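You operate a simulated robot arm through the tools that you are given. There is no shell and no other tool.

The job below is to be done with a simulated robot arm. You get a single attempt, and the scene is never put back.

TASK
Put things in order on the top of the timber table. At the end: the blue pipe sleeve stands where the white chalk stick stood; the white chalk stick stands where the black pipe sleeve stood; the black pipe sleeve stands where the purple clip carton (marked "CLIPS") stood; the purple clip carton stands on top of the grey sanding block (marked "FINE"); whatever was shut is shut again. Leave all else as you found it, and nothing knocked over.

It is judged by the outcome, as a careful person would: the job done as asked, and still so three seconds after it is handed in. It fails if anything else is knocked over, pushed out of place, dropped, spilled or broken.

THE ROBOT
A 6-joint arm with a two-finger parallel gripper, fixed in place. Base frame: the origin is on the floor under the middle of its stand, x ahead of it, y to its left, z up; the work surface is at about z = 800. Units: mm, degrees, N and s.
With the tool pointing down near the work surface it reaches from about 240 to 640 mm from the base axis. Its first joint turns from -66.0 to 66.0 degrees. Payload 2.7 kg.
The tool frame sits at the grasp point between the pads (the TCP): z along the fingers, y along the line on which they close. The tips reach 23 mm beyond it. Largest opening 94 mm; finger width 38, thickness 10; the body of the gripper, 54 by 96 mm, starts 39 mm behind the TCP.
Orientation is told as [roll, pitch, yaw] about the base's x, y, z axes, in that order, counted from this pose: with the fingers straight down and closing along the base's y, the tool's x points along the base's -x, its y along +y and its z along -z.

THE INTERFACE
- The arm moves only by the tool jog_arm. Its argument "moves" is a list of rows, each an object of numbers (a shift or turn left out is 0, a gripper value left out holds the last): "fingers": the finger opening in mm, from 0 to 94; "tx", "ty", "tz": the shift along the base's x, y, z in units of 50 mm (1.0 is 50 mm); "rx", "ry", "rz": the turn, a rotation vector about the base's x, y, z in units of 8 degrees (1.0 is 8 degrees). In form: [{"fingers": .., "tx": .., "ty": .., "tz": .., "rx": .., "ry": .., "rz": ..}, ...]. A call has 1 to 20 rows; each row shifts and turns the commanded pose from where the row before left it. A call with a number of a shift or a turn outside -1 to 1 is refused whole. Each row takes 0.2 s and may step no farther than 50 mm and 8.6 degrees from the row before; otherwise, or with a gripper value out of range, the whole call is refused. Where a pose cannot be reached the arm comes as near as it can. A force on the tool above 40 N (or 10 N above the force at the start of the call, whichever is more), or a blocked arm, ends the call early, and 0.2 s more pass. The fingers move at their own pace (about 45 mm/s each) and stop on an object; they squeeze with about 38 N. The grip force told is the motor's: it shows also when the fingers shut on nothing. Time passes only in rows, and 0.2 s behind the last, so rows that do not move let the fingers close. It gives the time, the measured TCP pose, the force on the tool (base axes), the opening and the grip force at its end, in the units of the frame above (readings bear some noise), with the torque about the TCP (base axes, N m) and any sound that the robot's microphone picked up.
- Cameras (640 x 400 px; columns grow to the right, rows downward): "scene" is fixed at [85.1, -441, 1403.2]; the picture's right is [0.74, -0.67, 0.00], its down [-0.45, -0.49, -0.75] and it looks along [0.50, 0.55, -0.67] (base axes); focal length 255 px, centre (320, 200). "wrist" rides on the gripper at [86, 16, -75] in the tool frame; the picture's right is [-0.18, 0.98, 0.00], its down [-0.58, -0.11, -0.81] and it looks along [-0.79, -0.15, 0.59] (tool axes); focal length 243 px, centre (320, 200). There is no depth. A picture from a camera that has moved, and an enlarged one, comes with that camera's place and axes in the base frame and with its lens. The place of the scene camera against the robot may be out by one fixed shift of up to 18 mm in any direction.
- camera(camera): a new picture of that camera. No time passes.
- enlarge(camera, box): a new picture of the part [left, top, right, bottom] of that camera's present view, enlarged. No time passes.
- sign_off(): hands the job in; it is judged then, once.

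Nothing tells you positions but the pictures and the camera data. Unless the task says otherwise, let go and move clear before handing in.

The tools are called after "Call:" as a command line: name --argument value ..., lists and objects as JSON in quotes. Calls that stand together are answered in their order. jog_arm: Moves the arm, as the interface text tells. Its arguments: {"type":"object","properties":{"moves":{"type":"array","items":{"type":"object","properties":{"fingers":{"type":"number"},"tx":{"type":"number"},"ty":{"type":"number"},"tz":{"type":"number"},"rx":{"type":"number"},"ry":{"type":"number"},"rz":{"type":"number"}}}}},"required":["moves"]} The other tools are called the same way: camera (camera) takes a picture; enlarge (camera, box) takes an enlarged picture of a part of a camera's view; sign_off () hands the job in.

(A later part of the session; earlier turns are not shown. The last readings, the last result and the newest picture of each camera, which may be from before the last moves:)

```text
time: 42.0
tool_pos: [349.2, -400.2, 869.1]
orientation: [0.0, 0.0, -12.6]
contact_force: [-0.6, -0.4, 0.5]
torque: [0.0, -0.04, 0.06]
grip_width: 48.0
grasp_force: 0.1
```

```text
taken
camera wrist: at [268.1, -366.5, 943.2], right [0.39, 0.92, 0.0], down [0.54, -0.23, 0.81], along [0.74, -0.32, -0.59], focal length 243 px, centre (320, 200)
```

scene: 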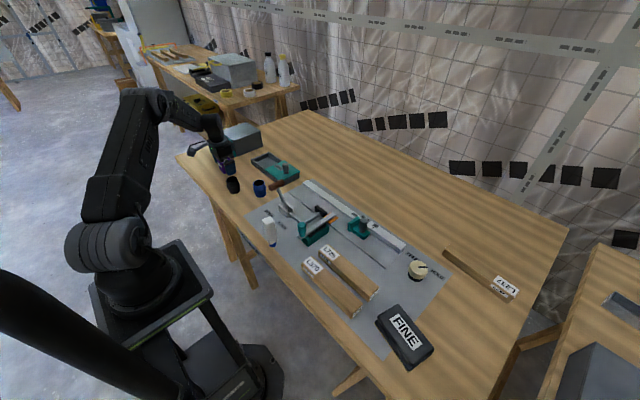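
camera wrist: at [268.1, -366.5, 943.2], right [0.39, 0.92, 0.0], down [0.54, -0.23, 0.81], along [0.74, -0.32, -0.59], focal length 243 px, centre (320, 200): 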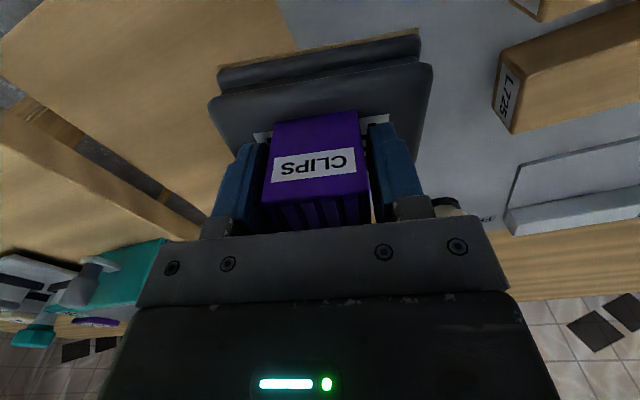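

The carton stands on its own on the block. I'll open fully and rise straight up.

Call:
jog_arm --moves '[{"fingers": 80}, {}, {}, {"tz": 0.2}, {"tz": 0.5}, {"tz": 0.8}, {"tz": 0.8}, {"tz": 0.5}, {}]'

Call:
camera --camera "wrist"

Call:
enlarge --camera "scene" --box '[300, 210, 540, 360]'

```text
time: 44.0
tool_pos: [348.6, -401.2, 1010.2]
orientation: [0.0, 0.0, -12.5]
contact_force: [-0.8, 0.5, -0.2]
torque: [0.0, 0.0, 0.01]
grip_width: 79.8
grasp_force: 0.0
```

```text
taken
camera wrist: at [268.3, -366.5, 1084.1], right [0.39, 0.92, 0.0], down [0.54, -0.23, 0.81], along [0.74, -0.32, -0.59], focal length 243 px, centre (320, 200)
```

wrist: 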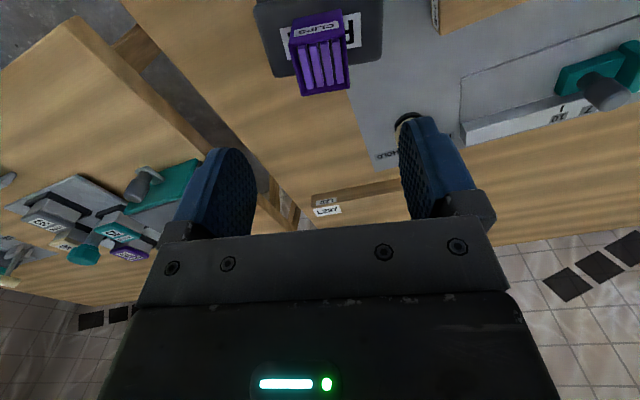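

```text
2.67 times, centred on (420, 285) of scene
camera zoom: at [85.1, -441.0, 1403.2], right [0.74, -0.67, 0.0], down [-0.45, -0.49, -0.75], along [0.5, 0.55, -0.67], focal length 680 px, centre (53, -27)
```

zoom: 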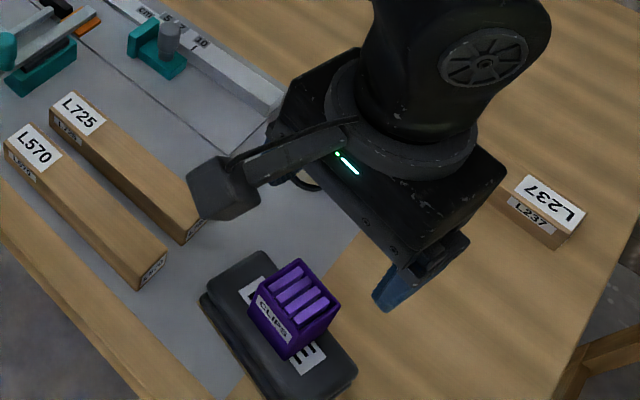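

The carton stands upright on the block. Next is the black sleeve, so I'll move above (328, 300) and turn the tool back to yaw 0.

Call:
jog_arm --moves '[{"fingers": 90, "tx": -0.028, "ty": 0.935, "tz": -0.013, "rz": 0.104}, {"tx": -0.028, "ty": 0.935, "tz": -0.013, "rz": 0.104}, {"tx": -0.028, "ty": 0.935, "tz": -0.013, "rz": 0.104}, {"tx": -0.028, "ty": 0.935, "tz": -0.013, "rz": 0.104}, {"tx": -0.028, "ty": 0.935, "tz": -0.013, "rz": 0.104}, {"tx": -0.028, "ty": 0.935, "tz": -0.013, "rz": 0.104}, {"tx": -0.028, "ty": 0.935, "tz": -0.013, "rz": 0.104}, {"tx": -0.028, "ty": 0.935, "tz": -0.013, "rz": 0.104}, {"tx": -0.028, "ty": 0.935, "tz": -0.013, "rz": 0.104}, {"tx": -0.028, "ty": 0.935, "tz": -0.013, "rz": 0.104}, {"tx": -0.028, "ty": 0.935, "tz": -0.013, "rz": 0.104}, {"tx": -0.028, "ty": 0.935, "tz": -0.013, "rz": 0.104}, {"tx": -0.028, "ty": 0.935, "tz": -0.013, "rz": 0.104}, {"tx": -0.028, "ty": 0.935, "tz": -0.013, "rz": 0.104}, {"tx": -0.028, "ty": 0.935, "tz": -0.013, "rz": 0.104}, {}, {}]'

Call:
jog_arm --moves '[{"tz": -0.5}, {"tz": -0.5}, {}]'

Call:
camera --camera "wrist"

Call:
enlarge --camera "wrist" --box '[240, 20, 400, 120]'

Call:
enlarge --camera "scene" --box '[340, 270, 500, 370]'

```text
time: 47.6
tool_pos: [327.2, 301.8, 999.6]
orientation: [0.0, 0.0, -0.1]
contact_force: [-0.3, 0.8, 0.2]
torque: [0.0, 0.04, 0.0]
grip_width: 90.3
grasp_force: 0.1
```

```text
time: 48.4
tool_pos: [326.6, 301.1, 947.9]
orientation: [0.1, 0.0, -0.1]
contact_force: [0.6, -0.3, 0.3]
torque: [-0.03, -0.01, -0.01]
grip_width: 90.1
grasp_force: 0.0
```

```text
taken
camera wrist: at [241.1, 317.6, 1022.0], right [0.18, 0.98, 0.0], down [0.58, -0.11, 0.81], along [0.79, -0.15, -0.59], focal length 243 px, centre (320, 200)
```

wrist: 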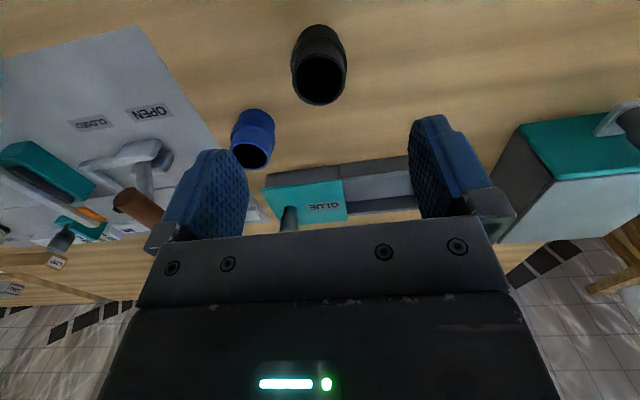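

```text
4.00 times, centred on (320, 70) of wrist
camera zoom: at [241.1, 317.6, 1022.0], right [0.18, 0.98, 0.0], down [0.58, -0.11, 0.81], along [0.79, -0.15, -0.59], focal length 970 px, centre (320, 720)
```

zoom: 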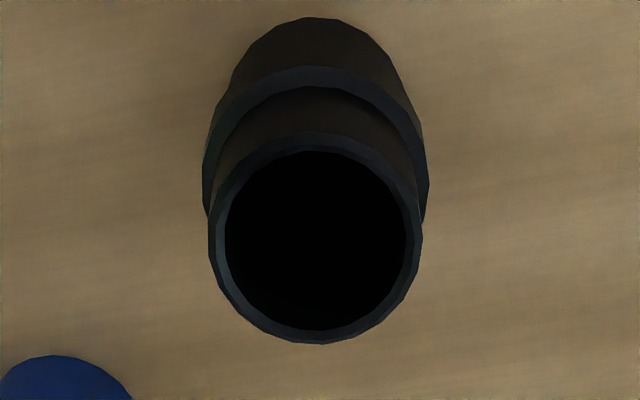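

```text
4.00 times, centred on (420, 320) of scene
camera zoom: at [85.1, -441.0, 1403.2], right [0.74, -0.67, 0.0], down [-0.45, -0.49, -0.75], along [0.5, 0.55, -0.67], focal length 1020 px, centre (-80, -280)
```

zoom: 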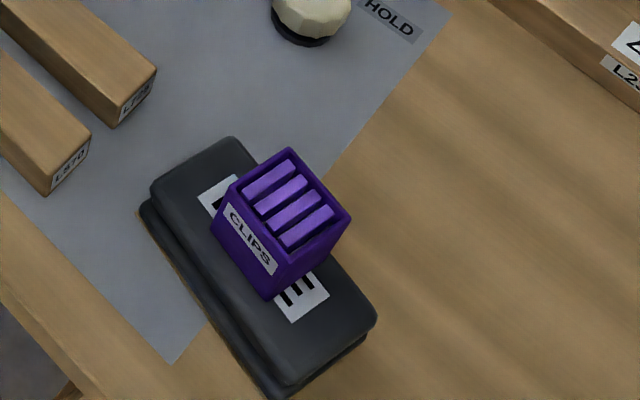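

The black sleeve is at (328, 301) and the tool is nearly above it. I'll go down and close on its ring.

Call:
jog_arm --moves '[{"tx": 0.02, "tz": -0.6}, {"tz": -0.6}, {"tz": -0.6}, {"tz": -0.6}, {}]'

Call:
camera --camera "wrist"

```text
time: 49.6
tool_pos: [327.9, 300.9, 827.4]
orientation: [0.0, 0.0, 0.0]
contact_force: [0.3, -0.3, -0.7]
torque: [-0.03, -0.04, -0.02]
grip_width: 90.2
grasp_force: 0.1
```

```text
taken
camera wrist: at [242.4, 317.5, 902.1], right [0.18, 0.98, 0.0], down [0.58, -0.11, 0.81], along [0.79, -0.15, -0.59], focal length 243 px, centre (320, 200)
```

wrist: 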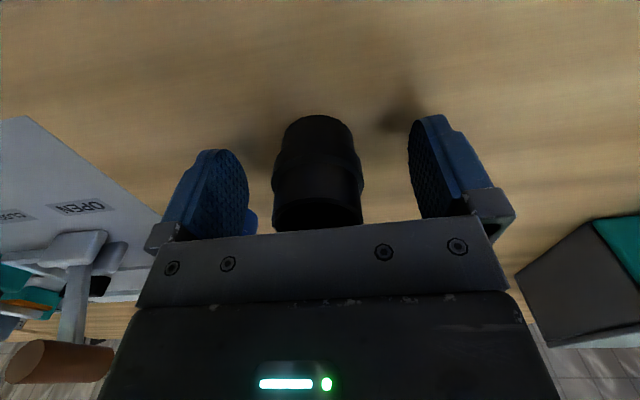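

The sleeve is centred between the fingers, so I'll close and then lift very gently.

Call:
jog_arm --moves '[{"fingers": 0}, {}, {}, {}, {}, {}, {}]'

Call:
jog_arm --moves '[{"tz": 0.03}, {"tz": 0.04}, {"tz": 0.05}, {"tz": 0.05}, {}]'

Call:
camera --camera "wrist"

```text
time: 51.2
tool_pos: [328.6, 301.7, 828.1]
orientation: [-0.1, 0.0, -0.1]
contact_force: [-0.3, 0.4, 0.3]
torque: [-0.02, -0.01, 0.0]
grip_width: 41.4
grasp_force: 37.8
```

```text
time: 52.4
tool_pos: [329.1, 301.5, 836.9]
orientation: [0.0, 0.0, -0.2]
contact_force: [1.2, 0.5, 1.0]
torque: [-0.01, -0.02, -0.02]
grip_width: 41.5
grasp_force: 38.0
```

```text
taken
camera wrist: at [242.7, 317.2, 911.6], right [0.18, 0.98, 0.0], down [0.58, -0.11, 0.81], along [0.79, -0.15, -0.59], focal length 243 px, centre (320, 200)
```

wrist: 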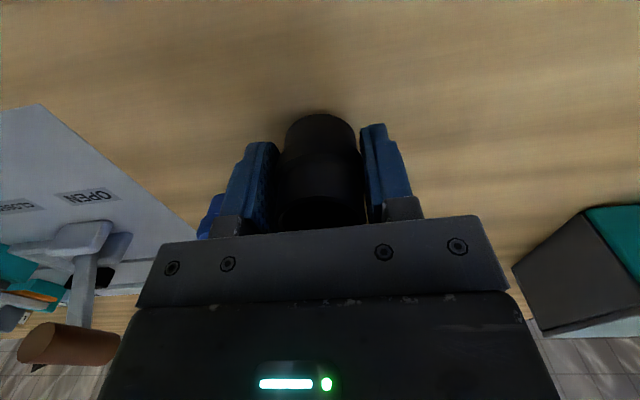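

The black sleeve is held. I'll raise it a bit more and move it to the carton's old spot at (369, 440).

Call:
jog_arm --moves '[{"tz": 0.08}, {"tz": 0.12}, {"tz": 0.15}, {"tz": 0.15}, {"tz": 0.12}, {"tz": 0.08}, {}]'

Call:
jog_arm --moves '[{"tx": 0.03, "ty": 0.1}, {"tx": 0.06, "ty": 0.2}, {"tx": 0.09, "ty": 0.3}, {"tx": 0.12, "ty": 0.4}, {"tx": 0.13, "ty": 0.45}, {"tx": 0.13, "ty": 0.45}, {"tx": 0.12, "ty": 0.4}, {"tx": 0.08, "ty": 0.28}, {"tx": 0.05, "ty": 0.16}, {"tx": 0.01, "ty": 0.04}, {}]'

Call:
camera --camera "wrist"

Call:
camera --camera "scene"

```text
time: 54.0
tool_pos: [329.9, 302.3, 871.5]
orientation: [-0.1, 0.0, 0.0]
contact_force: [-0.4, -0.2, 0.9]
torque: [-0.04, 0.02, -0.02]
grip_width: 41.3
grasp_force: 38.2
```

```text
time: 56.4
tool_pos: [370.8, 440.4, 871.3]
orientation: [0.0, 0.0, 0.0]
contact_force: [0.6, 0.5, -0.2]
torque: [0.04, -0.04, 0.02]
grip_width: 41.1
grasp_force: 37.6
```

```text
taken
camera wrist: at [284.2, 456.1, 945.8], right [0.18, 0.98, 0.0], down [0.58, -0.11, 0.81], along [0.79, -0.15, -0.59], focal length 243 px, centre (320, 200)
```

wrist: 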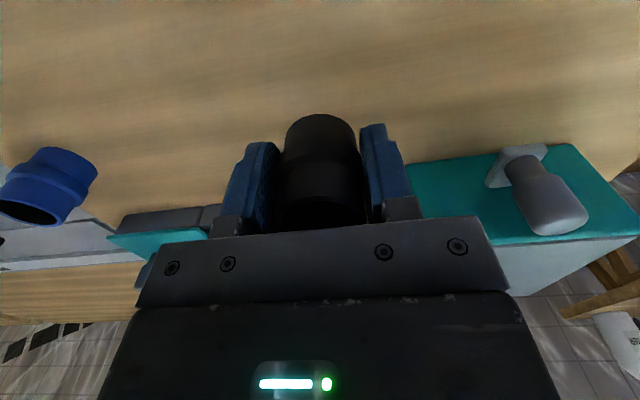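

```text
taken
```

scene: 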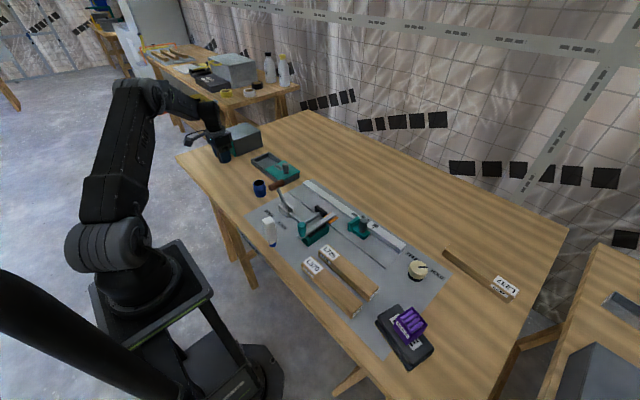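

I'm above the carton's old spot, so I'll lower the sleeve and feel for the table.

Call:
jog_arm --moves '[{"tz": -0.12}, {"tz": -0.2}, {"tz": -0.2}, {"tz": -0.15}, {"tz": -0.08}, {"tz": -0.04}, {}]'

Call:
jog_arm --moves '[{"tz": -0.02}, {"tz": -0.02}, {}]'

Call:
jog_arm --moves '[{"tz": -0.02}, {}]'

```text
time: 58.0
tool_pos: [370.1, 439.7, 831.1]
orientation: [0.1, 0.0, 0.0]
contact_force: [0.0, 0.1, -0.4]
torque: [0.03, 0.0, 0.02]
grip_width: 41.2
grasp_force: 38.1
```

```text
time: 58.8
tool_pos: [370.7, 440.3, 829.8]
orientation: [-0.1, 0.0, 0.1]
contact_force: [0.5, -0.3, 0.2]
torque: [-0.04, 0.02, 0.01]
grip_width: 41.0
grasp_force: 37.6
```

```text
time: 59.4
tool_pos: [369.8, 440.0, 828.8]
orientation: [0.0, 0.0, -0.1]
contact_force: [-0.7, 0.3, -0.5]
torque: [0.0, 0.02, 0.01]
grip_width: 40.9
grasp_force: 38.0
```

Call:
jog_arm --moves '[{"tz": -0.02}, {}]'

Call:
jog_arm --moves '[{"tz": -0.02}, {}]'

Call:
camera --camera "wrist"

```text
time: 60.0
tool_pos: [369.8, 438.7, 827.8]
orientation: [0.1, 0.0, 0.0]
contact_force: [-0.4, 0.0, -0.5]
torque: [-0.01, -0.03, -0.01]
grip_width: 41.0
grasp_force: 37.8
```

```text
time: 60.6
tool_pos: [371.0, 439.8, 828.4]
orientation: [0.0, 0.0, -0.1]
contact_force: [0.3, -1.0, 2.6]
torque: [-0.05, 0.01, -0.01]
grip_width: 40.8
grasp_force: 38.0
```

```text
taken
camera wrist: at [284.5, 456.3, 902.4], right [0.18, 0.98, 0.0], down [0.58, -0.11, 0.81], along [0.79, -0.15, -0.59], focal length 243 px, centre (320, 200)
```

wrist: 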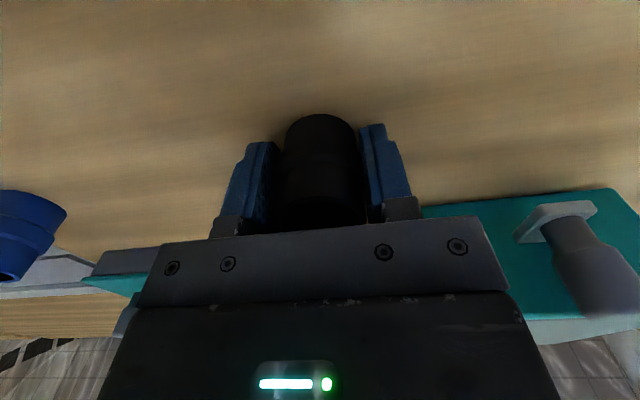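

The sleeve has touched the table, so I'll release it and rise.

Call:
jog_arm --moves '[{"fingers": 50}, {}, {}, {"fingers": 90}, {}, {}, {}]'

Call:
jog_arm --moves '[{"tz": 0.2}, {"tz": 0.4}, {"tz": 0.7}, {"tz": 0.8}, {"tz": 0.8}, {"tz": 0.5}, {}]'

Call:
camera --camera "wrist"

Call:
enlarge --camera "wrist" --box '[240, 0, 400, 100]'

Call:
enlarge --camera "scene" --box '[180, 110, 340, 210]'

```text
time: 62.2
tool_pos: [371.4, 439.6, 827.9]
orientation: [0.0, -0.1, 0.0]
contact_force: [-0.4, -0.3, 0.9]
torque: [0.01, -0.03, 0.01]
grip_width: 90.0
grasp_force: 0.0
```

```text
time: 63.8
tool_pos: [368.5, 439.3, 998.4]
orientation: [0.0, 0.0, 0.0]
contact_force: [-0.7, -0.2, 0.4]
torque: [0.02, 0.01, -0.03]
grip_width: 89.8
grasp_force: 0.1
```

```text
taken
camera wrist: at [284.1, 455.7, 1072.3], right [0.18, 0.98, 0.0], down [0.58, -0.11, 0.81], along [0.79, -0.15, -0.59], focal length 243 px, centre (320, 200)
```

wrist: 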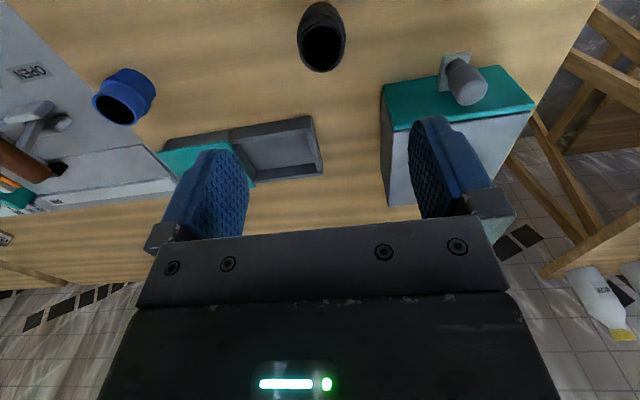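

```text
4.00 times, centred on (320, 50) of wrist
camera zoom: at [284.1, 455.7, 1072.3], right [0.18, 0.98, 0.0], down [0.58, -0.11, 0.81], along [0.79, -0.15, -0.59], focal length 970 px, centre (320, 800)
```

zoom: 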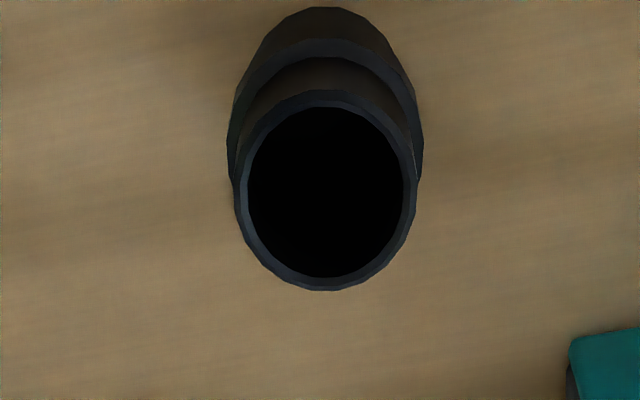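

```text
4.00 times, centred on (260, 160) of scene
camera zoom: at [85.1, -441.0, 1403.2], right [0.74, -0.67, 0.0], down [-0.45, -0.49, -0.75], along [0.5, 0.55, -0.67], focal length 1020 px, centre (560, 360)
```

zoom: 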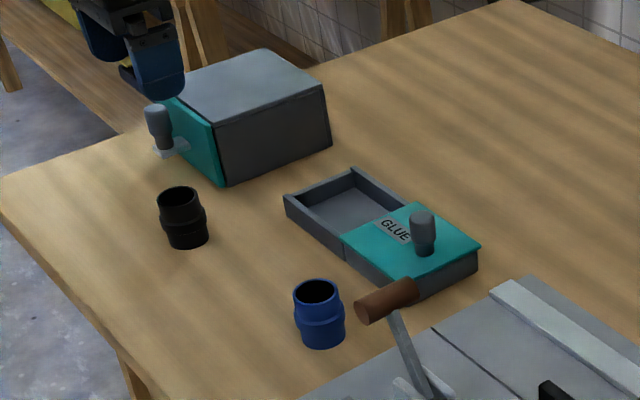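

The black sleeve stands on the carton's old spot. Next is the chalk, so I'll move above (290, 0) with a yaw of about -8°.

Call:
jog_arm --moves '[{"tx": -0.16, "ty": -0.88, "rz": -0.1}, {"tx": -0.16, "ty": -0.88, "rz": -0.1}, {"tx": -0.16, "ty": -0.88, "rz": -0.1}, {"tx": -0.16, "ty": -0.88, "rz": -0.1}, {"tx": -0.16, "ty": -0.88, "rz": -0.1}, {"tx": -0.16, "ty": -0.88, "rz": -0.1}, {"tx": -0.16, "ty": -0.88, "rz": -0.1}, {"tx": -0.16, "ty": -0.88, "rz": -0.1}, {"tx": -0.16, "ty": -0.88, "rz": -0.1}, {"tx": -0.16, "ty": -0.88, "rz": -0.1}, {}, {}]'

Call:
jog_arm --moves '[{"tz": -0.4}, {"tz": -0.4}, {}, {}]'

Call:
camera --camera "wrist"

Call:
enlarge --camera "wrist" --box '[240, 20, 400, 120]'

Call:
enlarge --camera "scene" --box '[220, 190, 340, 265]'

```text
time: 66.4
tool_pos: [289.6, -1.4, 998.4]
orientation: [-0.1, -0.1, -7.9]
contact_force: [-0.1, -0.4, 0.0]
torque: [-0.01, -0.02, -0.01]
grip_width: 90.2
grasp_force: 0.0
```

```text
time: 67.4
tool_pos: [289.3, -2.3, 957.5]
orientation: [-0.1, 0.0, -8.0]
contact_force: [0.5, -0.3, -0.1]
torque: [-0.03, 0.02, 0.0]
grip_width: 90.0
grasp_force: 0.1
```

```text
taken
camera wrist: at [207.1, 26.6, 1031.5], right [0.32, 0.95, 0.0], down [0.56, -0.19, 0.81], along [0.76, -0.26, -0.59], focal length 243 px, centre (320, 200)
```

wrist: 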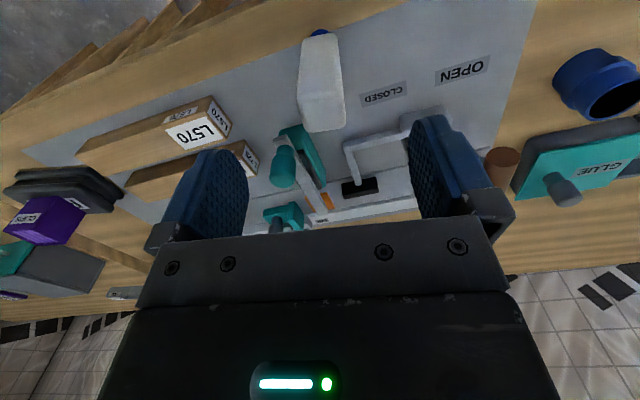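

```text
4.00 times, centred on (320, 70) of wrist
camera zoom: at [207.1, 26.6, 1031.5], right [0.32, 0.95, 0.0], down [0.56, -0.19, 0.81], along [0.76, -0.26, -0.59], focal length 970 px, centre (320, 720)
```

zoom: 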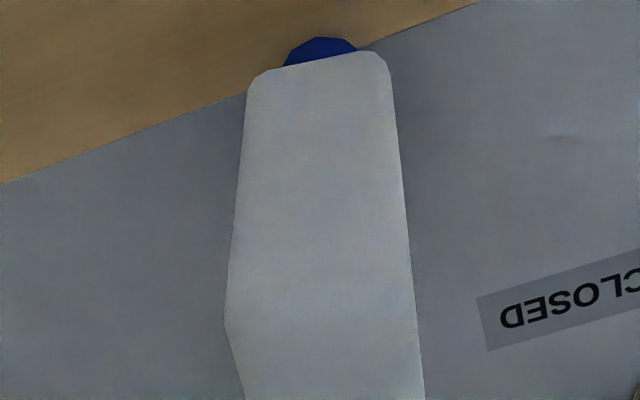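

```text
5.33 times, centred on (280, 228) of scene
camera zoom: at [85.1, -441.0, 1403.2], right [0.74, -0.67, 0.0], down [-0.45, -0.49, -0.75], along [0.5, 0.55, -0.67], focal length 1360 px, centre (533, 53)
```

zoom: 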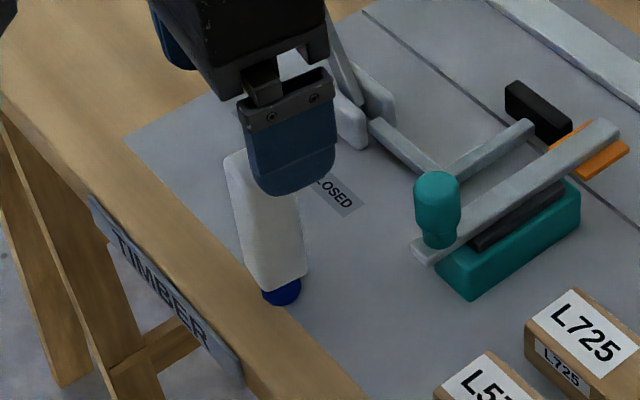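

The chalk's centre works out to about (291, -1), turned about -9°. I'll fine-align, go down to z=868 so the palm clears its top, and partly close the fingers to check centring.

Call:
jog_arm --moves '[{"tx": 0.03, "ty": 0.02, "rz": -0.12, "tz": -0.3}, {"tz": -0.4}, {"tz": -0.4}, {"tz": -0.4}, {"tz": -0.29}, {}]'

Call:
jog_arm --moves '[{"fingers": 44}, {}, {}, {}, {}]'

Call:
camera --camera "wrist"

Call:
enlarge --camera "wrist" --box '[240, 60, 432, 180]'

Call:
enlarge --camera "scene" --box '[220, 190, 340, 265]'

```text
time: 68.8
tool_pos: [291.3, 1.0, 867.9]
orientation: [0.0, -0.1, -9.0]
contact_force: [-0.4, 0.3, 0.7]
torque: [-0.03, 0.0, -0.02]
grip_width: 90.1
grasp_force: 0.1
```

```text
time: 70.0
tool_pos: [291.8, 1.3, 866.3]
orientation: [0.0, 0.0, -9.1]
contact_force: [0.2, 0.4, 0.1]
torque: [0.0, -0.01, 0.01]
grip_width: 44.1
grasp_force: 0.0
```

```text
taken
camera wrist: at [208.5, 30.4, 941.8], right [0.34, 0.94, 0.0], down [0.56, -0.2, 0.81], along [0.76, -0.27, -0.59], focal length 243 px, centre (320, 200)
```

wrist: 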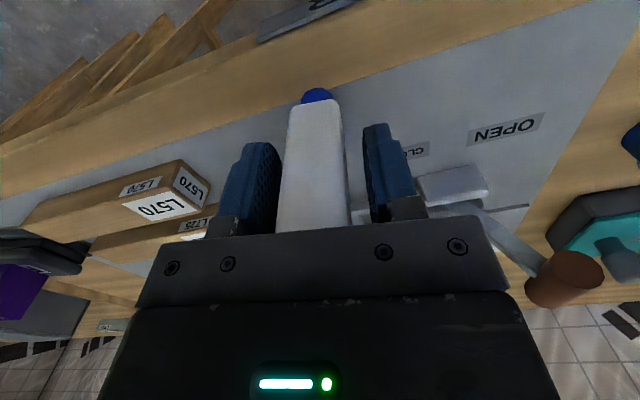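

```text
3.33 times, centred on (336, 120) of wrist
camera zoom: at [208.5, 30.4, 941.8], right [0.34, 0.94, 0.0], down [0.56, -0.2, 0.81], along [0.76, -0.27, -0.59], focal length 809 px, centre (267, 467)
```

zoom: 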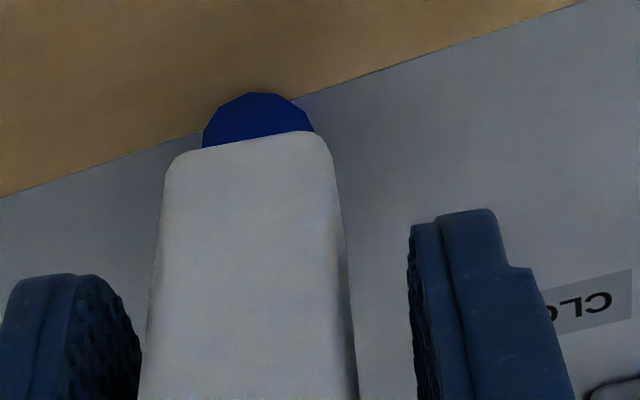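

```text
5.33 times, centred on (280, 228) of scene
camera zoom: at [85.1, -441.0, 1403.2], right [0.74, -0.67, 0.0], down [-0.45, -0.49, -0.75], along [0.5, 0.55, -0.67], focal length 1360 px, centre (533, 53)
```

zoom: 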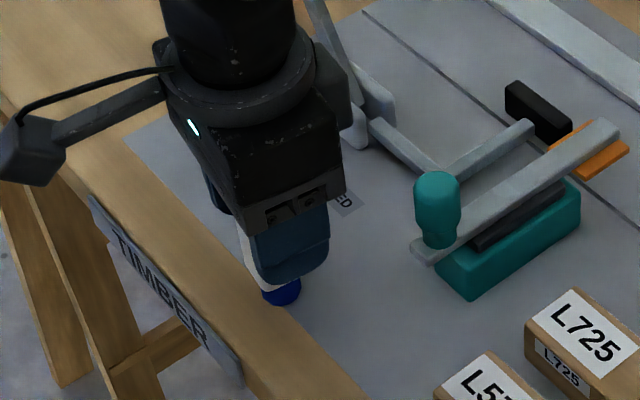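

The chalk sits about 1.2 mm toward -y of the finger centre. I'll correct that and then close on it in steps.

Call:
jog_arm --moves '[{"ty": -0.025, "tx": -0.004}, {}, {"fingers": 34}, {}, {}]'

Call:
camera --camera "wrist"

Call:
enlarge --camera "wrist" --box '[240, 60, 432, 180]'

```text
time: 71.2
tool_pos: [290.4, -0.9, 867.8]
orientation: [0.0, 0.0, -9.0]
contact_force: [-0.1, 0.7, 0.0]
torque: [0.03, -0.02, 0.02]
grip_width: 34.2
grasp_force: 0.0
```

```text
taken
camera wrist: at [207.9, 28.9, 942.0], right [0.34, 0.94, 0.0], down [0.56, -0.2, 0.81], along [0.76, -0.27, -0.59], focal length 243 px, centre (320, 200)
```

wrist: 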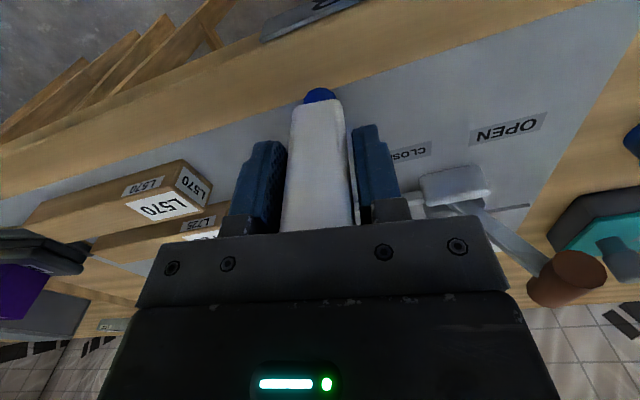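

```text
3.33 times, centred on (336, 120) of wrist
camera zoom: at [207.9, 28.9, 942.0], right [0.34, 0.94, 0.0], down [0.56, -0.2, 0.81], along [0.76, -0.27, -0.59], focal length 809 px, centre (267, 467)
```

zoom: 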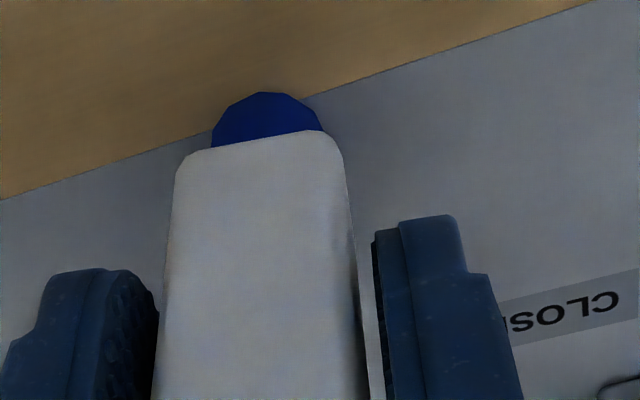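

It's centred within about 1 mm. I'll make a last small correction and close.

Call:
jog_arm --moves '[{"ty": 0.012}, {}, {"fingers": 30}, {}, {"fingers": 28}, {}, {"fingers": 26}, {}, {"fingers": 0}, {}, {}]'

Call:
enlarge --camera "wrist" --box '[240, 60, 432, 180]'

Call:
enlarge --camera "scene" --box '[220, 190, 340, 265]'

```text
time: 73.6
tool_pos: [290.7, -0.7, 868.4]
orientation: [-0.1, 0.1, -9.1]
contact_force: [0.1, -0.2, 1.0]
torque: [-0.02, -0.01, 0.01]
grip_width: 27.6
grasp_force: 37.8
```

```text
3.33 times, centred on (336, 120) of wrist
camera zoom: at [208.0, 29.3, 942.2], right [0.34, 0.94, 0.0], down [0.56, -0.2, 0.81], along [0.76, -0.27, -0.59], focal length 809 px, centre (267, 467)
```

zoom: 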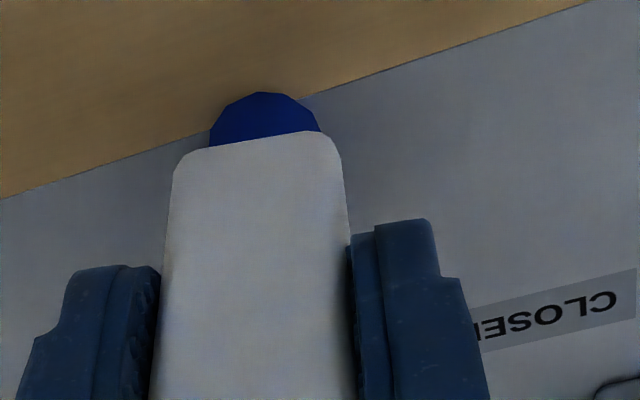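

```text
5.33 times, centred on (280, 228) of scene
camera zoom: at [85.1, -441.0, 1403.2], right [0.74, -0.67, 0.0], down [-0.45, -0.49, -0.75], along [0.5, 0.55, -0.67], focal length 1360 px, centre (533, 53)
```

zoom: 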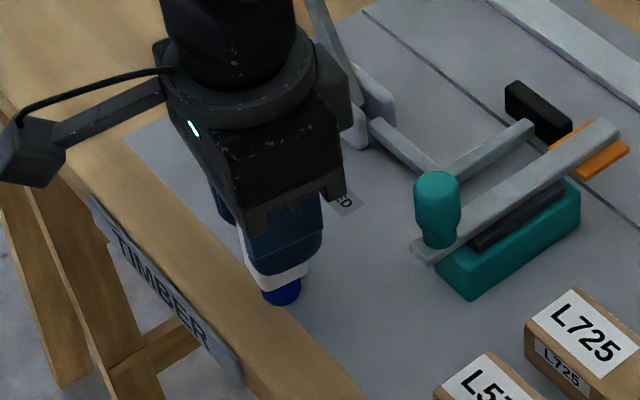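

The chalk is gripped at 27.6 mm and still vertical. I'll lift it slowly and check.

Call:
jog_arm --moves '[{"tz": 0.02}, {"tz": 0.03}, {"tz": 0.05}, {"tz": 0.05}, {"tz": 0.05}, {}]'

Call:
enlarge --camera "wrist" --box '[240, 60, 432, 180]'

Call:
enlarge --camera "scene" --box '[220, 190, 340, 265]'

```text
time: 75.0
tool_pos: [291.7, -0.3, 878.5]
orientation: [0.0, 0.0, -9.0]
contact_force: [0.7, 0.5, 0.7]
torque: [-0.02, 0.01, 0.01]
grip_width: 26.9
grasp_force: 38.4
```

```text
3.33 times, centred on (336, 120) of wrist
camera zoom: at [208.7, 29.4, 952.0], right [0.34, 0.94, 0.0], down [0.56, -0.2, 0.81], along [0.76, -0.27, -0.59], focal length 809 px, centre (267, 467)
```

zoom: 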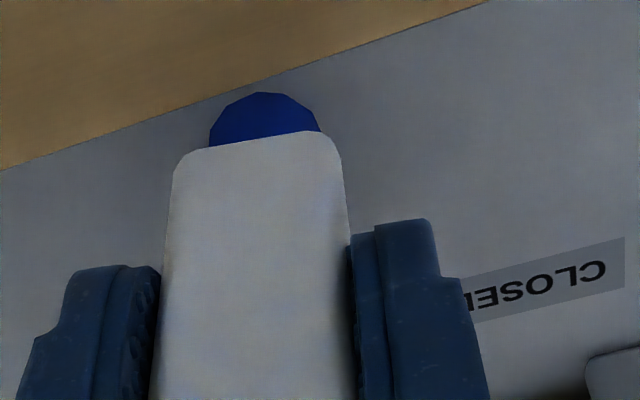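

```text
5.33 times, centred on (280, 228) of scene
camera zoom: at [85.1, -441.0, 1403.2], right [0.74, -0.67, 0.0], down [-0.45, -0.49, -0.75], along [0.5, 0.55, -0.67], focal length 1360 px, centre (533, 53)
```

zoom: 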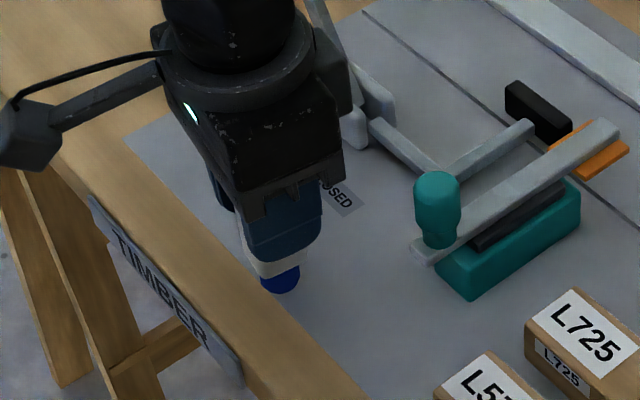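

The chalk is held upright. I'll raise it further and carry it smoothly to the black sleeve's old spot.

Call:
jog_arm --moves '[{"tz": 0.08}, {"tz": 0.14}, {"tz": 0.2}, {"tz": 0.2}, {"tz": 0.2}, {"tz": 0.14}, {"tz": 0.08}, {}]'

Call:
jog_arm --moves '[{"ty": 0.1, "tx": 0.012}, {"ty": 0.2, "tx": 0.024}, {"ty": 0.3, "tx": 0.037}, {"ty": 0.45, "tx": 0.055}, {"ty": 0.55, "tx": 0.067}, {"ty": 0.6, "tx": 0.073}, {"ty": 0.6, "tx": 0.073}, {"ty": 0.6, "tx": 0.073}, {"ty": 0.6, "tx": 0.073}, {"ty": 0.6, "tx": 0.073}, {"ty": 0.55, "tx": 0.067}, {"ty": 0.4, "tx": 0.049}, {"ty": 0.25, "tx": 0.031}, {"ty": 0.15, "tx": 0.018}, {"ty": 0.08, "tx": 0.01}, {}, {}]'

Call:
camera --camera "wrist"

Call:
enlarge --camera "scene" --box '[180, 110, 340, 210]'

```text
time: 76.8
tool_pos: [291.1, 1.4, 929.5]
orientation: [0.0, -0.1, -8.9]
contact_force: [-0.6, -0.1, -0.5]
torque: [0.0, 0.0, 0.0]
grip_width: 27.5
grasp_force: 38.1
```

```text
time: 80.4
tool_pos: [328.1, 301.9, 930.4]
orientation: [-0.1, 0.0, -9.0]
contact_force: [0.6, 0.0, -0.8]
torque: [0.04, 0.01, -0.02]
grip_width: 27.2
grasp_force: 38.5
```

```text
taken
camera wrist: at [245.1, 331.6, 1004.8], right [0.34, 0.94, 0.0], down [0.56, -0.2, 0.81], along [0.76, -0.27, -0.59], focal length 243 px, centre (320, 200)
```

wrist: 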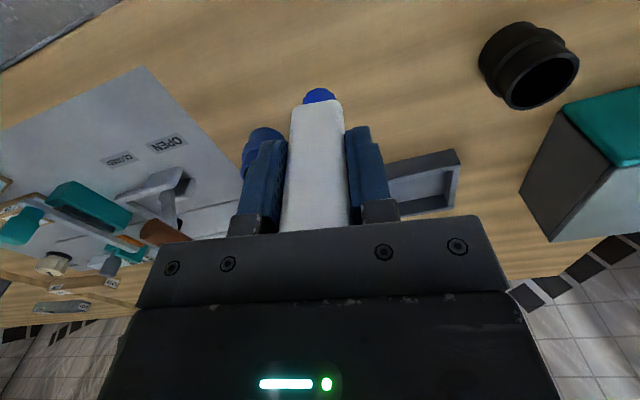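

```text
4.00 times, centred on (260, 160) of scene
camera zoom: at [85.1, -441.0, 1403.2], right [0.74, -0.67, 0.0], down [-0.45, -0.49, -0.75], along [0.5, 0.55, -0.67], focal length 1020 px, centre (560, 360)
```

zoom: 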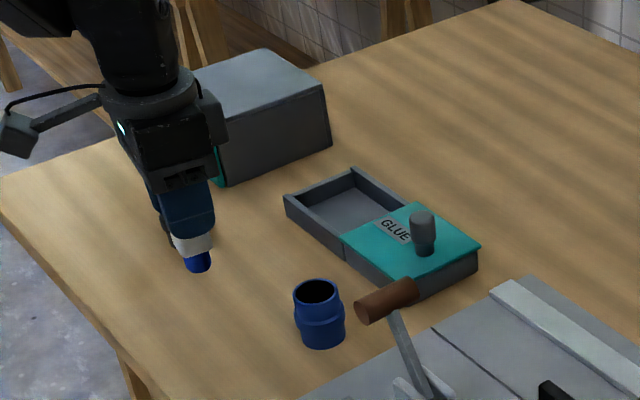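

I'm above the black sleeve's old spot with the chalk vertical. I'll lower it and then feel for the table.

Call:
jog_arm --moves '[{"tz": -0.1}, {"tz": -0.18}, {"tz": -0.2}, {"tz": -0.2}, {"tz": -0.2}, {"tz": -0.15}, {"tz": -0.08}, {}]'

Call:
jog_arm --moves '[{"tz": -0.02}, {"tz": -0.02}, {"tz": -0.02}, {}]'

Call:
jog_arm --moves '[{"tz": -0.02}, {}]'

Call:
jog_arm --moves '[{"tz": -0.014}, {}]'

```text
time: 82.2
tool_pos: [328.6, 301.0, 875.5]
orientation: [0.0, 0.0, -9.1]
contact_force: [-0.6, 0.2, -1.2]
torque: [0.01, 0.0, -0.02]
grip_width: 27.3
grasp_force: 38.5
```

```text
time: 83.2
tool_pos: [328.7, 300.8, 873.0]
orientation: [0.0, 0.1, -9.0]
contact_force: [-0.1, -0.1, -0.2]
torque: [-0.03, -0.01, -0.01]
grip_width: 27.4
grasp_force: 37.8
```

```text
time: 83.8
tool_pos: [328.3, 301.6, 870.9]
orientation: [0.0, 0.0, -9.0]
contact_force: [0.5, 0.8, -1.1]
torque: [0.0, 0.02, 0.01]
grip_width: 27.5
grasp_force: 37.8
```

```text
time: 84.4
tool_pos: [328.2, 301.3, 869.8]
orientation: [0.1, -0.1, -9.1]
contact_force: [-0.4, -0.4, -0.2]
torque: [0.02, 0.03, 0.01]
grip_width: 27.3
grasp_force: 38.5
```

Call:
jog_arm --moves '[{"tz": -0.014}, {}]'

Call:
jog_arm --moves '[{"tz": -0.014}, {}]'

Call:
jog_arm --moves '[{"tz": -0.014}, {}]'

```text
time: 85.0
tool_pos: [327.5, 301.8, 869.3]
orientation: [-0.1, 0.1, -9.1]
contact_force: [-0.8, 1.0, -1.0]
torque: [-0.01, 0.02, 0.01]
grip_width: 27.4
grasp_force: 38.3
```

```text
time: 85.6
tool_pos: [328.9, 301.4, 869.5]
orientation: [0.0, 0.0, -9.0]
contact_force: [-0.7, 0.2, -0.9]
torque: [-0.02, 0.01, -0.02]
grip_width: 27.2
grasp_force: 38.4
```

```text
time: 86.2
tool_pos: [327.7, 302.6, 869.0]
orientation: [0.1, 0.1, -9.1]
contact_force: [-0.6, -0.2, 0.3]
torque: [0.05, -0.01, 0.0]
grip_width: 27.6
grasp_force: 38.1
```

Call:
jog_arm --moves '[{"tz": -0.014}, {}]'

Call:
jog_arm --moves '[{"tz": -0.014}, {}]'

Call:
camera --camera "wrist"

```text
time: 86.8
tool_pos: [328.1, 301.8, 868.5]
orientation: [0.1, 0.0, -9.1]
contact_force: [-4.3, -1.3, 12.6]
torque: [-0.05, 0.28, 0.05]
grip_width: 27.3
grasp_force: 38.3
```

```text
time: 87.4
tool_pos: [328.6, 300.8, 867.3]
orientation: [0.1, 0.0, -9.0]
contact_force: [-4.4, -4.4, 27.0]
torque: [-0.28, 0.24, 0.01]
grip_width: 27.5
grasp_force: 37.9
```

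```text
taken
camera wrist: at [245.6, 331.1, 941.6], right [0.34, 0.94, 0.0], down [0.56, -0.2, 0.81], along [0.76, -0.27, -0.59], focal length 243 px, centre (320, 200)
```

wrist: 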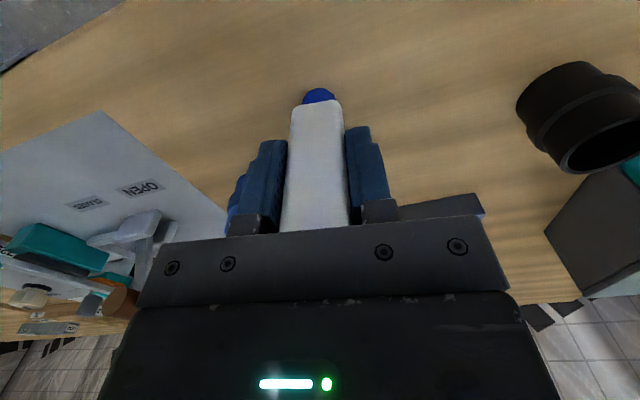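

There is firm contact at 27 N, so I'll back off about 1 mm to leave only light contact before releasing.

Call:
jog_arm --moves '[{"tz": 0.02}, {}, {}]'

```text
time: 88.2
tool_pos: [328.5, 302.2, 867.5]
orientation: [0.1, -0.1, -9.0]
contact_force: [0.6, 1.6, 16.9]
torque: [0.09, -0.04, 0.01]
grip_width: 27.7
grasp_force: 38.0
```

Call:
jog_arm --moves '[{"tz": 0.014}, {}]'

```text
time: 88.8
tool_pos: [327.6, 302.4, 866.5]
orientation: [0.1, 0.0, -9.0]
contact_force: [2.2, 1.3, 8.3]
torque: [0.15, -0.15, 0.03]
grip_width: 27.2
grasp_force: 38.7
```

Call:
jog_arm --moves '[{"tz": 0.008}, {}]'

Call:
enlarge --camera "wrist" --box '[240, 60, 432, 180]'

Call:
enlarge --camera "scene" --box '[190, 140, 286, 200]'

```text
time: 89.4
tool_pos: [327.5, 300.8, 868.5]
orientation: [-0.3, 0.0, -9.1]
contact_force: [-0.1, 0.5, -0.5]
torque: [-0.02, -0.03, 0.05]
grip_width: 27.1
grasp_force: 37.6
```

```text
3.33 times, centred on (336, 120) of wrist
camera zoom: at [245.2, 330.4, 942.2], right [0.34, 0.94, 0.0], down [0.56, -0.2, 0.81], along [0.76, -0.27, -0.59], focal length 809 px, centre (267, 467)
```

zoom: 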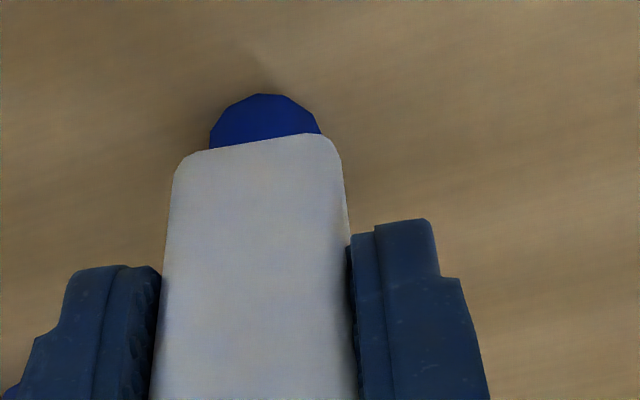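

```text
6.67 times, centred on (238, 170) of scene
camera zoom: at [85.1, -441.0, 1403.2], right [0.74, -0.67, 0.0], down [-0.45, -0.49, -0.75], along [0.5, 0.55, -0.67], focal length 1700 px, centre (867, 400)
```

zoom: 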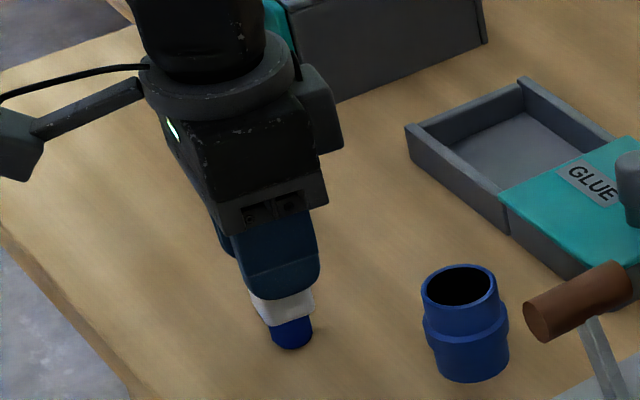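

The chalk's foot is just at the table. I'll lower a hair and release in small steps.

Call:
jog_arm --moves '[{"tz": -0.005}, {}]'

Call:
jog_arm --moves '[{"fingers": 29}, {}, {"fingers": 32}, {}, {}]'

Call:
enlarge --camera "wrist" --box '[240, 60, 432, 180]'

```text
time: 90.0
tool_pos: [327.8, 301.4, 868.5]
orientation: [0.0, 0.0, -9.0]
contact_force: [0.2, 0.1, -1.0]
torque: [0.0, 0.04, 0.0]
grip_width: 27.2
grasp_force: 37.6
```

```text
time: 91.2
tool_pos: [328.9, 301.9, 868.6]
orientation: [0.1, 0.0, -8.9]
contact_force: [0.1, 0.4, 0.3]
torque: [-0.05, 0.03, 0.04]
grip_width: 32.0
grasp_force: 0.1
```

```text
3.33 times, centred on (336, 120) of wrist
camera zoom: at [245.4, 331.0, 942.4], right [0.34, 0.94, 0.0], down [0.56, -0.2, 0.81], along [0.76, -0.27, -0.59], focal length 809 px, centre (267, 467)
```

zoom: 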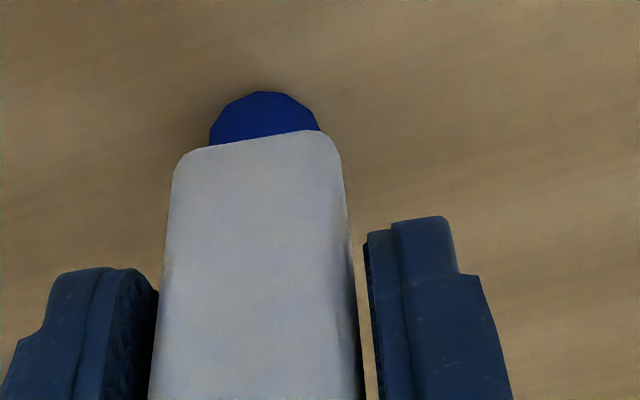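

The chalk stands on its own. I'll open wider and rise straight up.

Call:
jog_arm --moves '[{"fingers": 60}, {}, {}, {"fingers": 90}, {}, {}]'

Call:
jog_arm --moves '[{"tz": 0.15}, {"tz": 0.3}, {"tz": 0.5}, {"tz": 0.6}, {"tz": 0.6}, {"tz": 0.5}, {}]'

Call:
camera --camera "wrist"

Call:
enlarge --camera "scene" --box '[180, 120, 340, 220]'

```text
time: 92.6
tool_pos: [327.6, 301.5, 868.8]
orientation: [0.0, 0.0, -9.1]
contact_force: [-0.1, -0.1, 0.8]
torque: [0.0, -0.01, 0.01]
grip_width: 89.9
grasp_force: 0.0
```

```text
time: 94.2
tool_pos: [329.9, 303.3, 999.6]
orientation: [-0.1, 0.0, -8.9]
contact_force: [0.8, -0.3, 0.4]
torque: [0.0, -0.03, -0.01]
grip_width: 89.9
grasp_force: 0.1
```

```text
taken
camera wrist: at [247.0, 331.4, 1074.2], right [0.34, 0.94, 0.0], down [0.56, -0.2, 0.81], along [0.76, -0.27, -0.59], focal length 243 px, centre (320, 200)
```

wrist: 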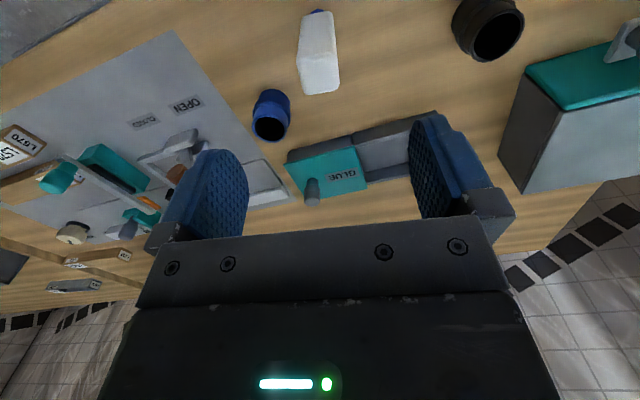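

```text
4.00 times, centred on (260, 170) of scene
camera zoom: at [85.1, -441.0, 1403.2], right [0.74, -0.67, 0.0], down [-0.45, -0.49, -0.75], along [0.5, 0.55, -0.67], focal length 1020 px, centre (560, 320)
```

zoom: 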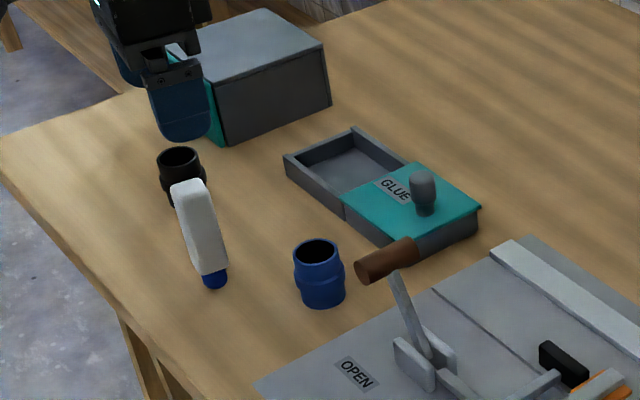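

The chalk stands on the black sleeve's old spot. Last is the blue sleeve near (386, 217); the brown lever handle, near (398, 115, z≈893), must stay clear of the gripper.

Call:
jog_arm --moves '[{"fingers": 80, "tx": 0.28, "ty": -0.425, "rz": 0.281}, {"tx": 0.28, "ty": -0.425, "rz": 0.281}, {"tx": 0.28, "ty": -0.425, "rz": 0.281}, {"tx": 0.28, "ty": -0.425, "rz": 0.281}, {}, {}]'

Call:
jog_arm --moves '[{"tz": -0.4}, {"tz": -0.4}, {}, {}]'

Call:
camera --camera "wrist"

Call:
enlarge --camera "wrist" --box '[240, 0, 400, 100]'

Call:
camera --camera "scene"

```text
time: 95.6
tool_pos: [386.0, 216.0, 1000.8]
orientation: [0.1, 0.1, 0.1]
contact_force: [-0.5, -0.4, 1.3]
torque: [-0.02, -0.02, -0.01]
grip_width: 80.0
grasp_force: 0.0
```

```text
time: 96.6
tool_pos: [384.6, 215.7, 960.0]
orientation: [0.0, -0.1, 0.0]
contact_force: [0.1, -0.1, -0.9]
torque: [0.04, 0.01, -0.01]
grip_width: 80.0
grasp_force: 0.0
```

```text
taken
camera wrist: at [298.2, 232.8, 1034.0], right [0.18, 0.98, 0.0], down [0.58, -0.11, 0.81], along [0.79, -0.15, -0.59], focal length 243 px, centre (320, 200)
```

wrist: 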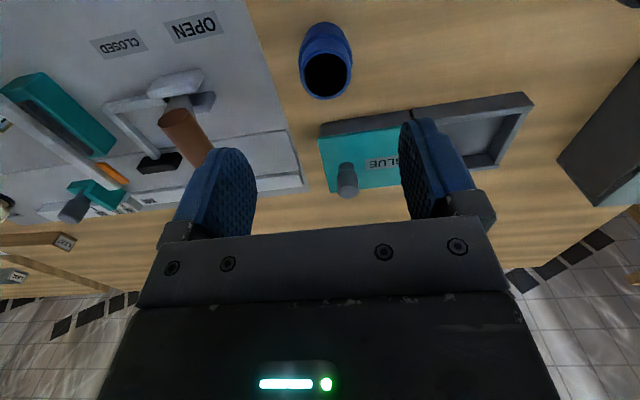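

```text
4.00 times, centred on (320, 50) of wrist
camera zoom: at [298.2, 232.8, 1034.0], right [0.18, 0.98, 0.0], down [0.58, -0.11, 0.81], along [0.79, -0.15, -0.59], focal length 970 px, centre (320, 800)
```

zoom: 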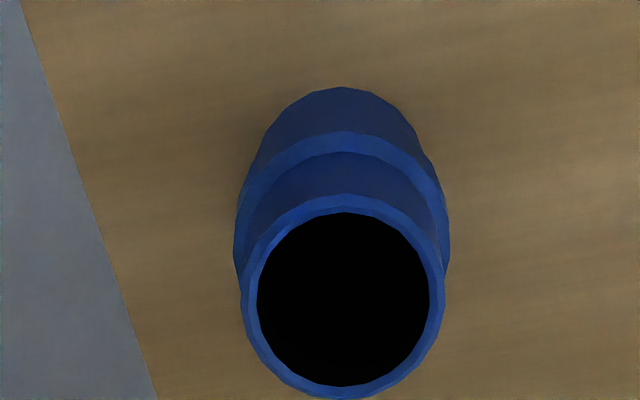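

```text
taken
```

scene: 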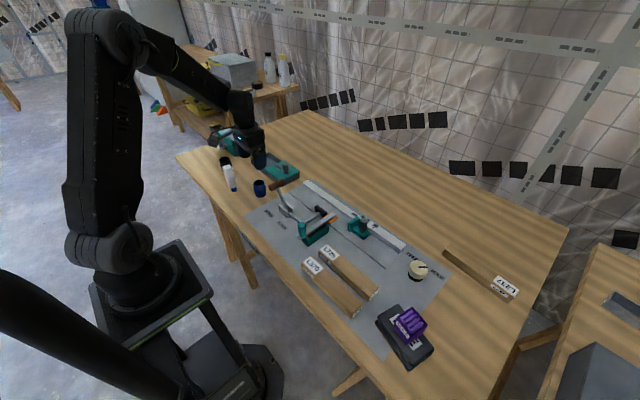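

The blue sleeve's centre measures (387.5, 220.3). I'll shift by about (+2, +4) mm and go down to grip height.

Call:
jog_arm --moves '[{"tx": 0.04, "ty": 0.08}, {"tz": -0.5}, {"tz": -0.5}, {"tz": -0.5}, {"tz": -0.5}, {"tz": -0.4}, {"tz": -0.24}, {}]'

Call:
camera --camera "wrist"

Call:
enlarge --camera "scene" --box '[200, 130, 360, 230]'

```text
time: 98.4
tool_pos: [386.6, 220.2, 829.0]
orientation: [-0.1, 0.1, 0.0]
contact_force: [-0.1, 0.2, 0.3]
torque: [-0.02, -0.03, 0.01]
grip_width: 79.9
grasp_force: 0.0
```

```text
taken
camera wrist: at [300.2, 236.0, 902.5], right [0.18, 0.98, 0.0], down [0.58, -0.11, 0.81], along [0.79, -0.15, -0.59], focal length 243 px, centre (320, 200)
```

wrist: 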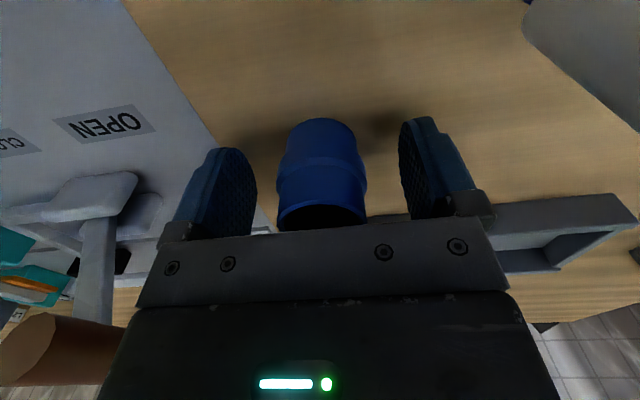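

```text
4.00 times, centred on (280, 180) of scene
camera zoom: at [85.1, -441.0, 1403.2], right [0.74, -0.67, 0.0], down [-0.45, -0.49, -0.75], along [0.5, 0.55, -0.67], focal length 1020 px, centre (480, 280)
```

zoom: 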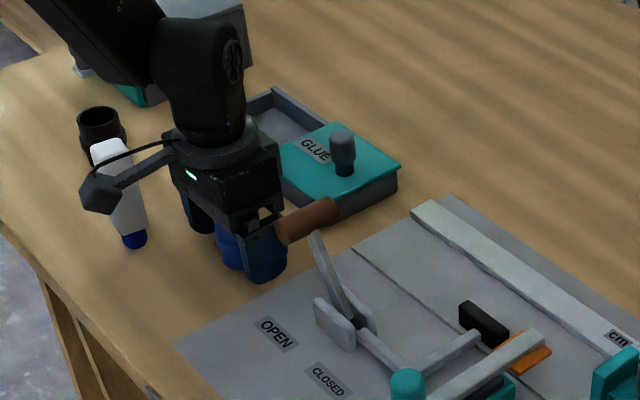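

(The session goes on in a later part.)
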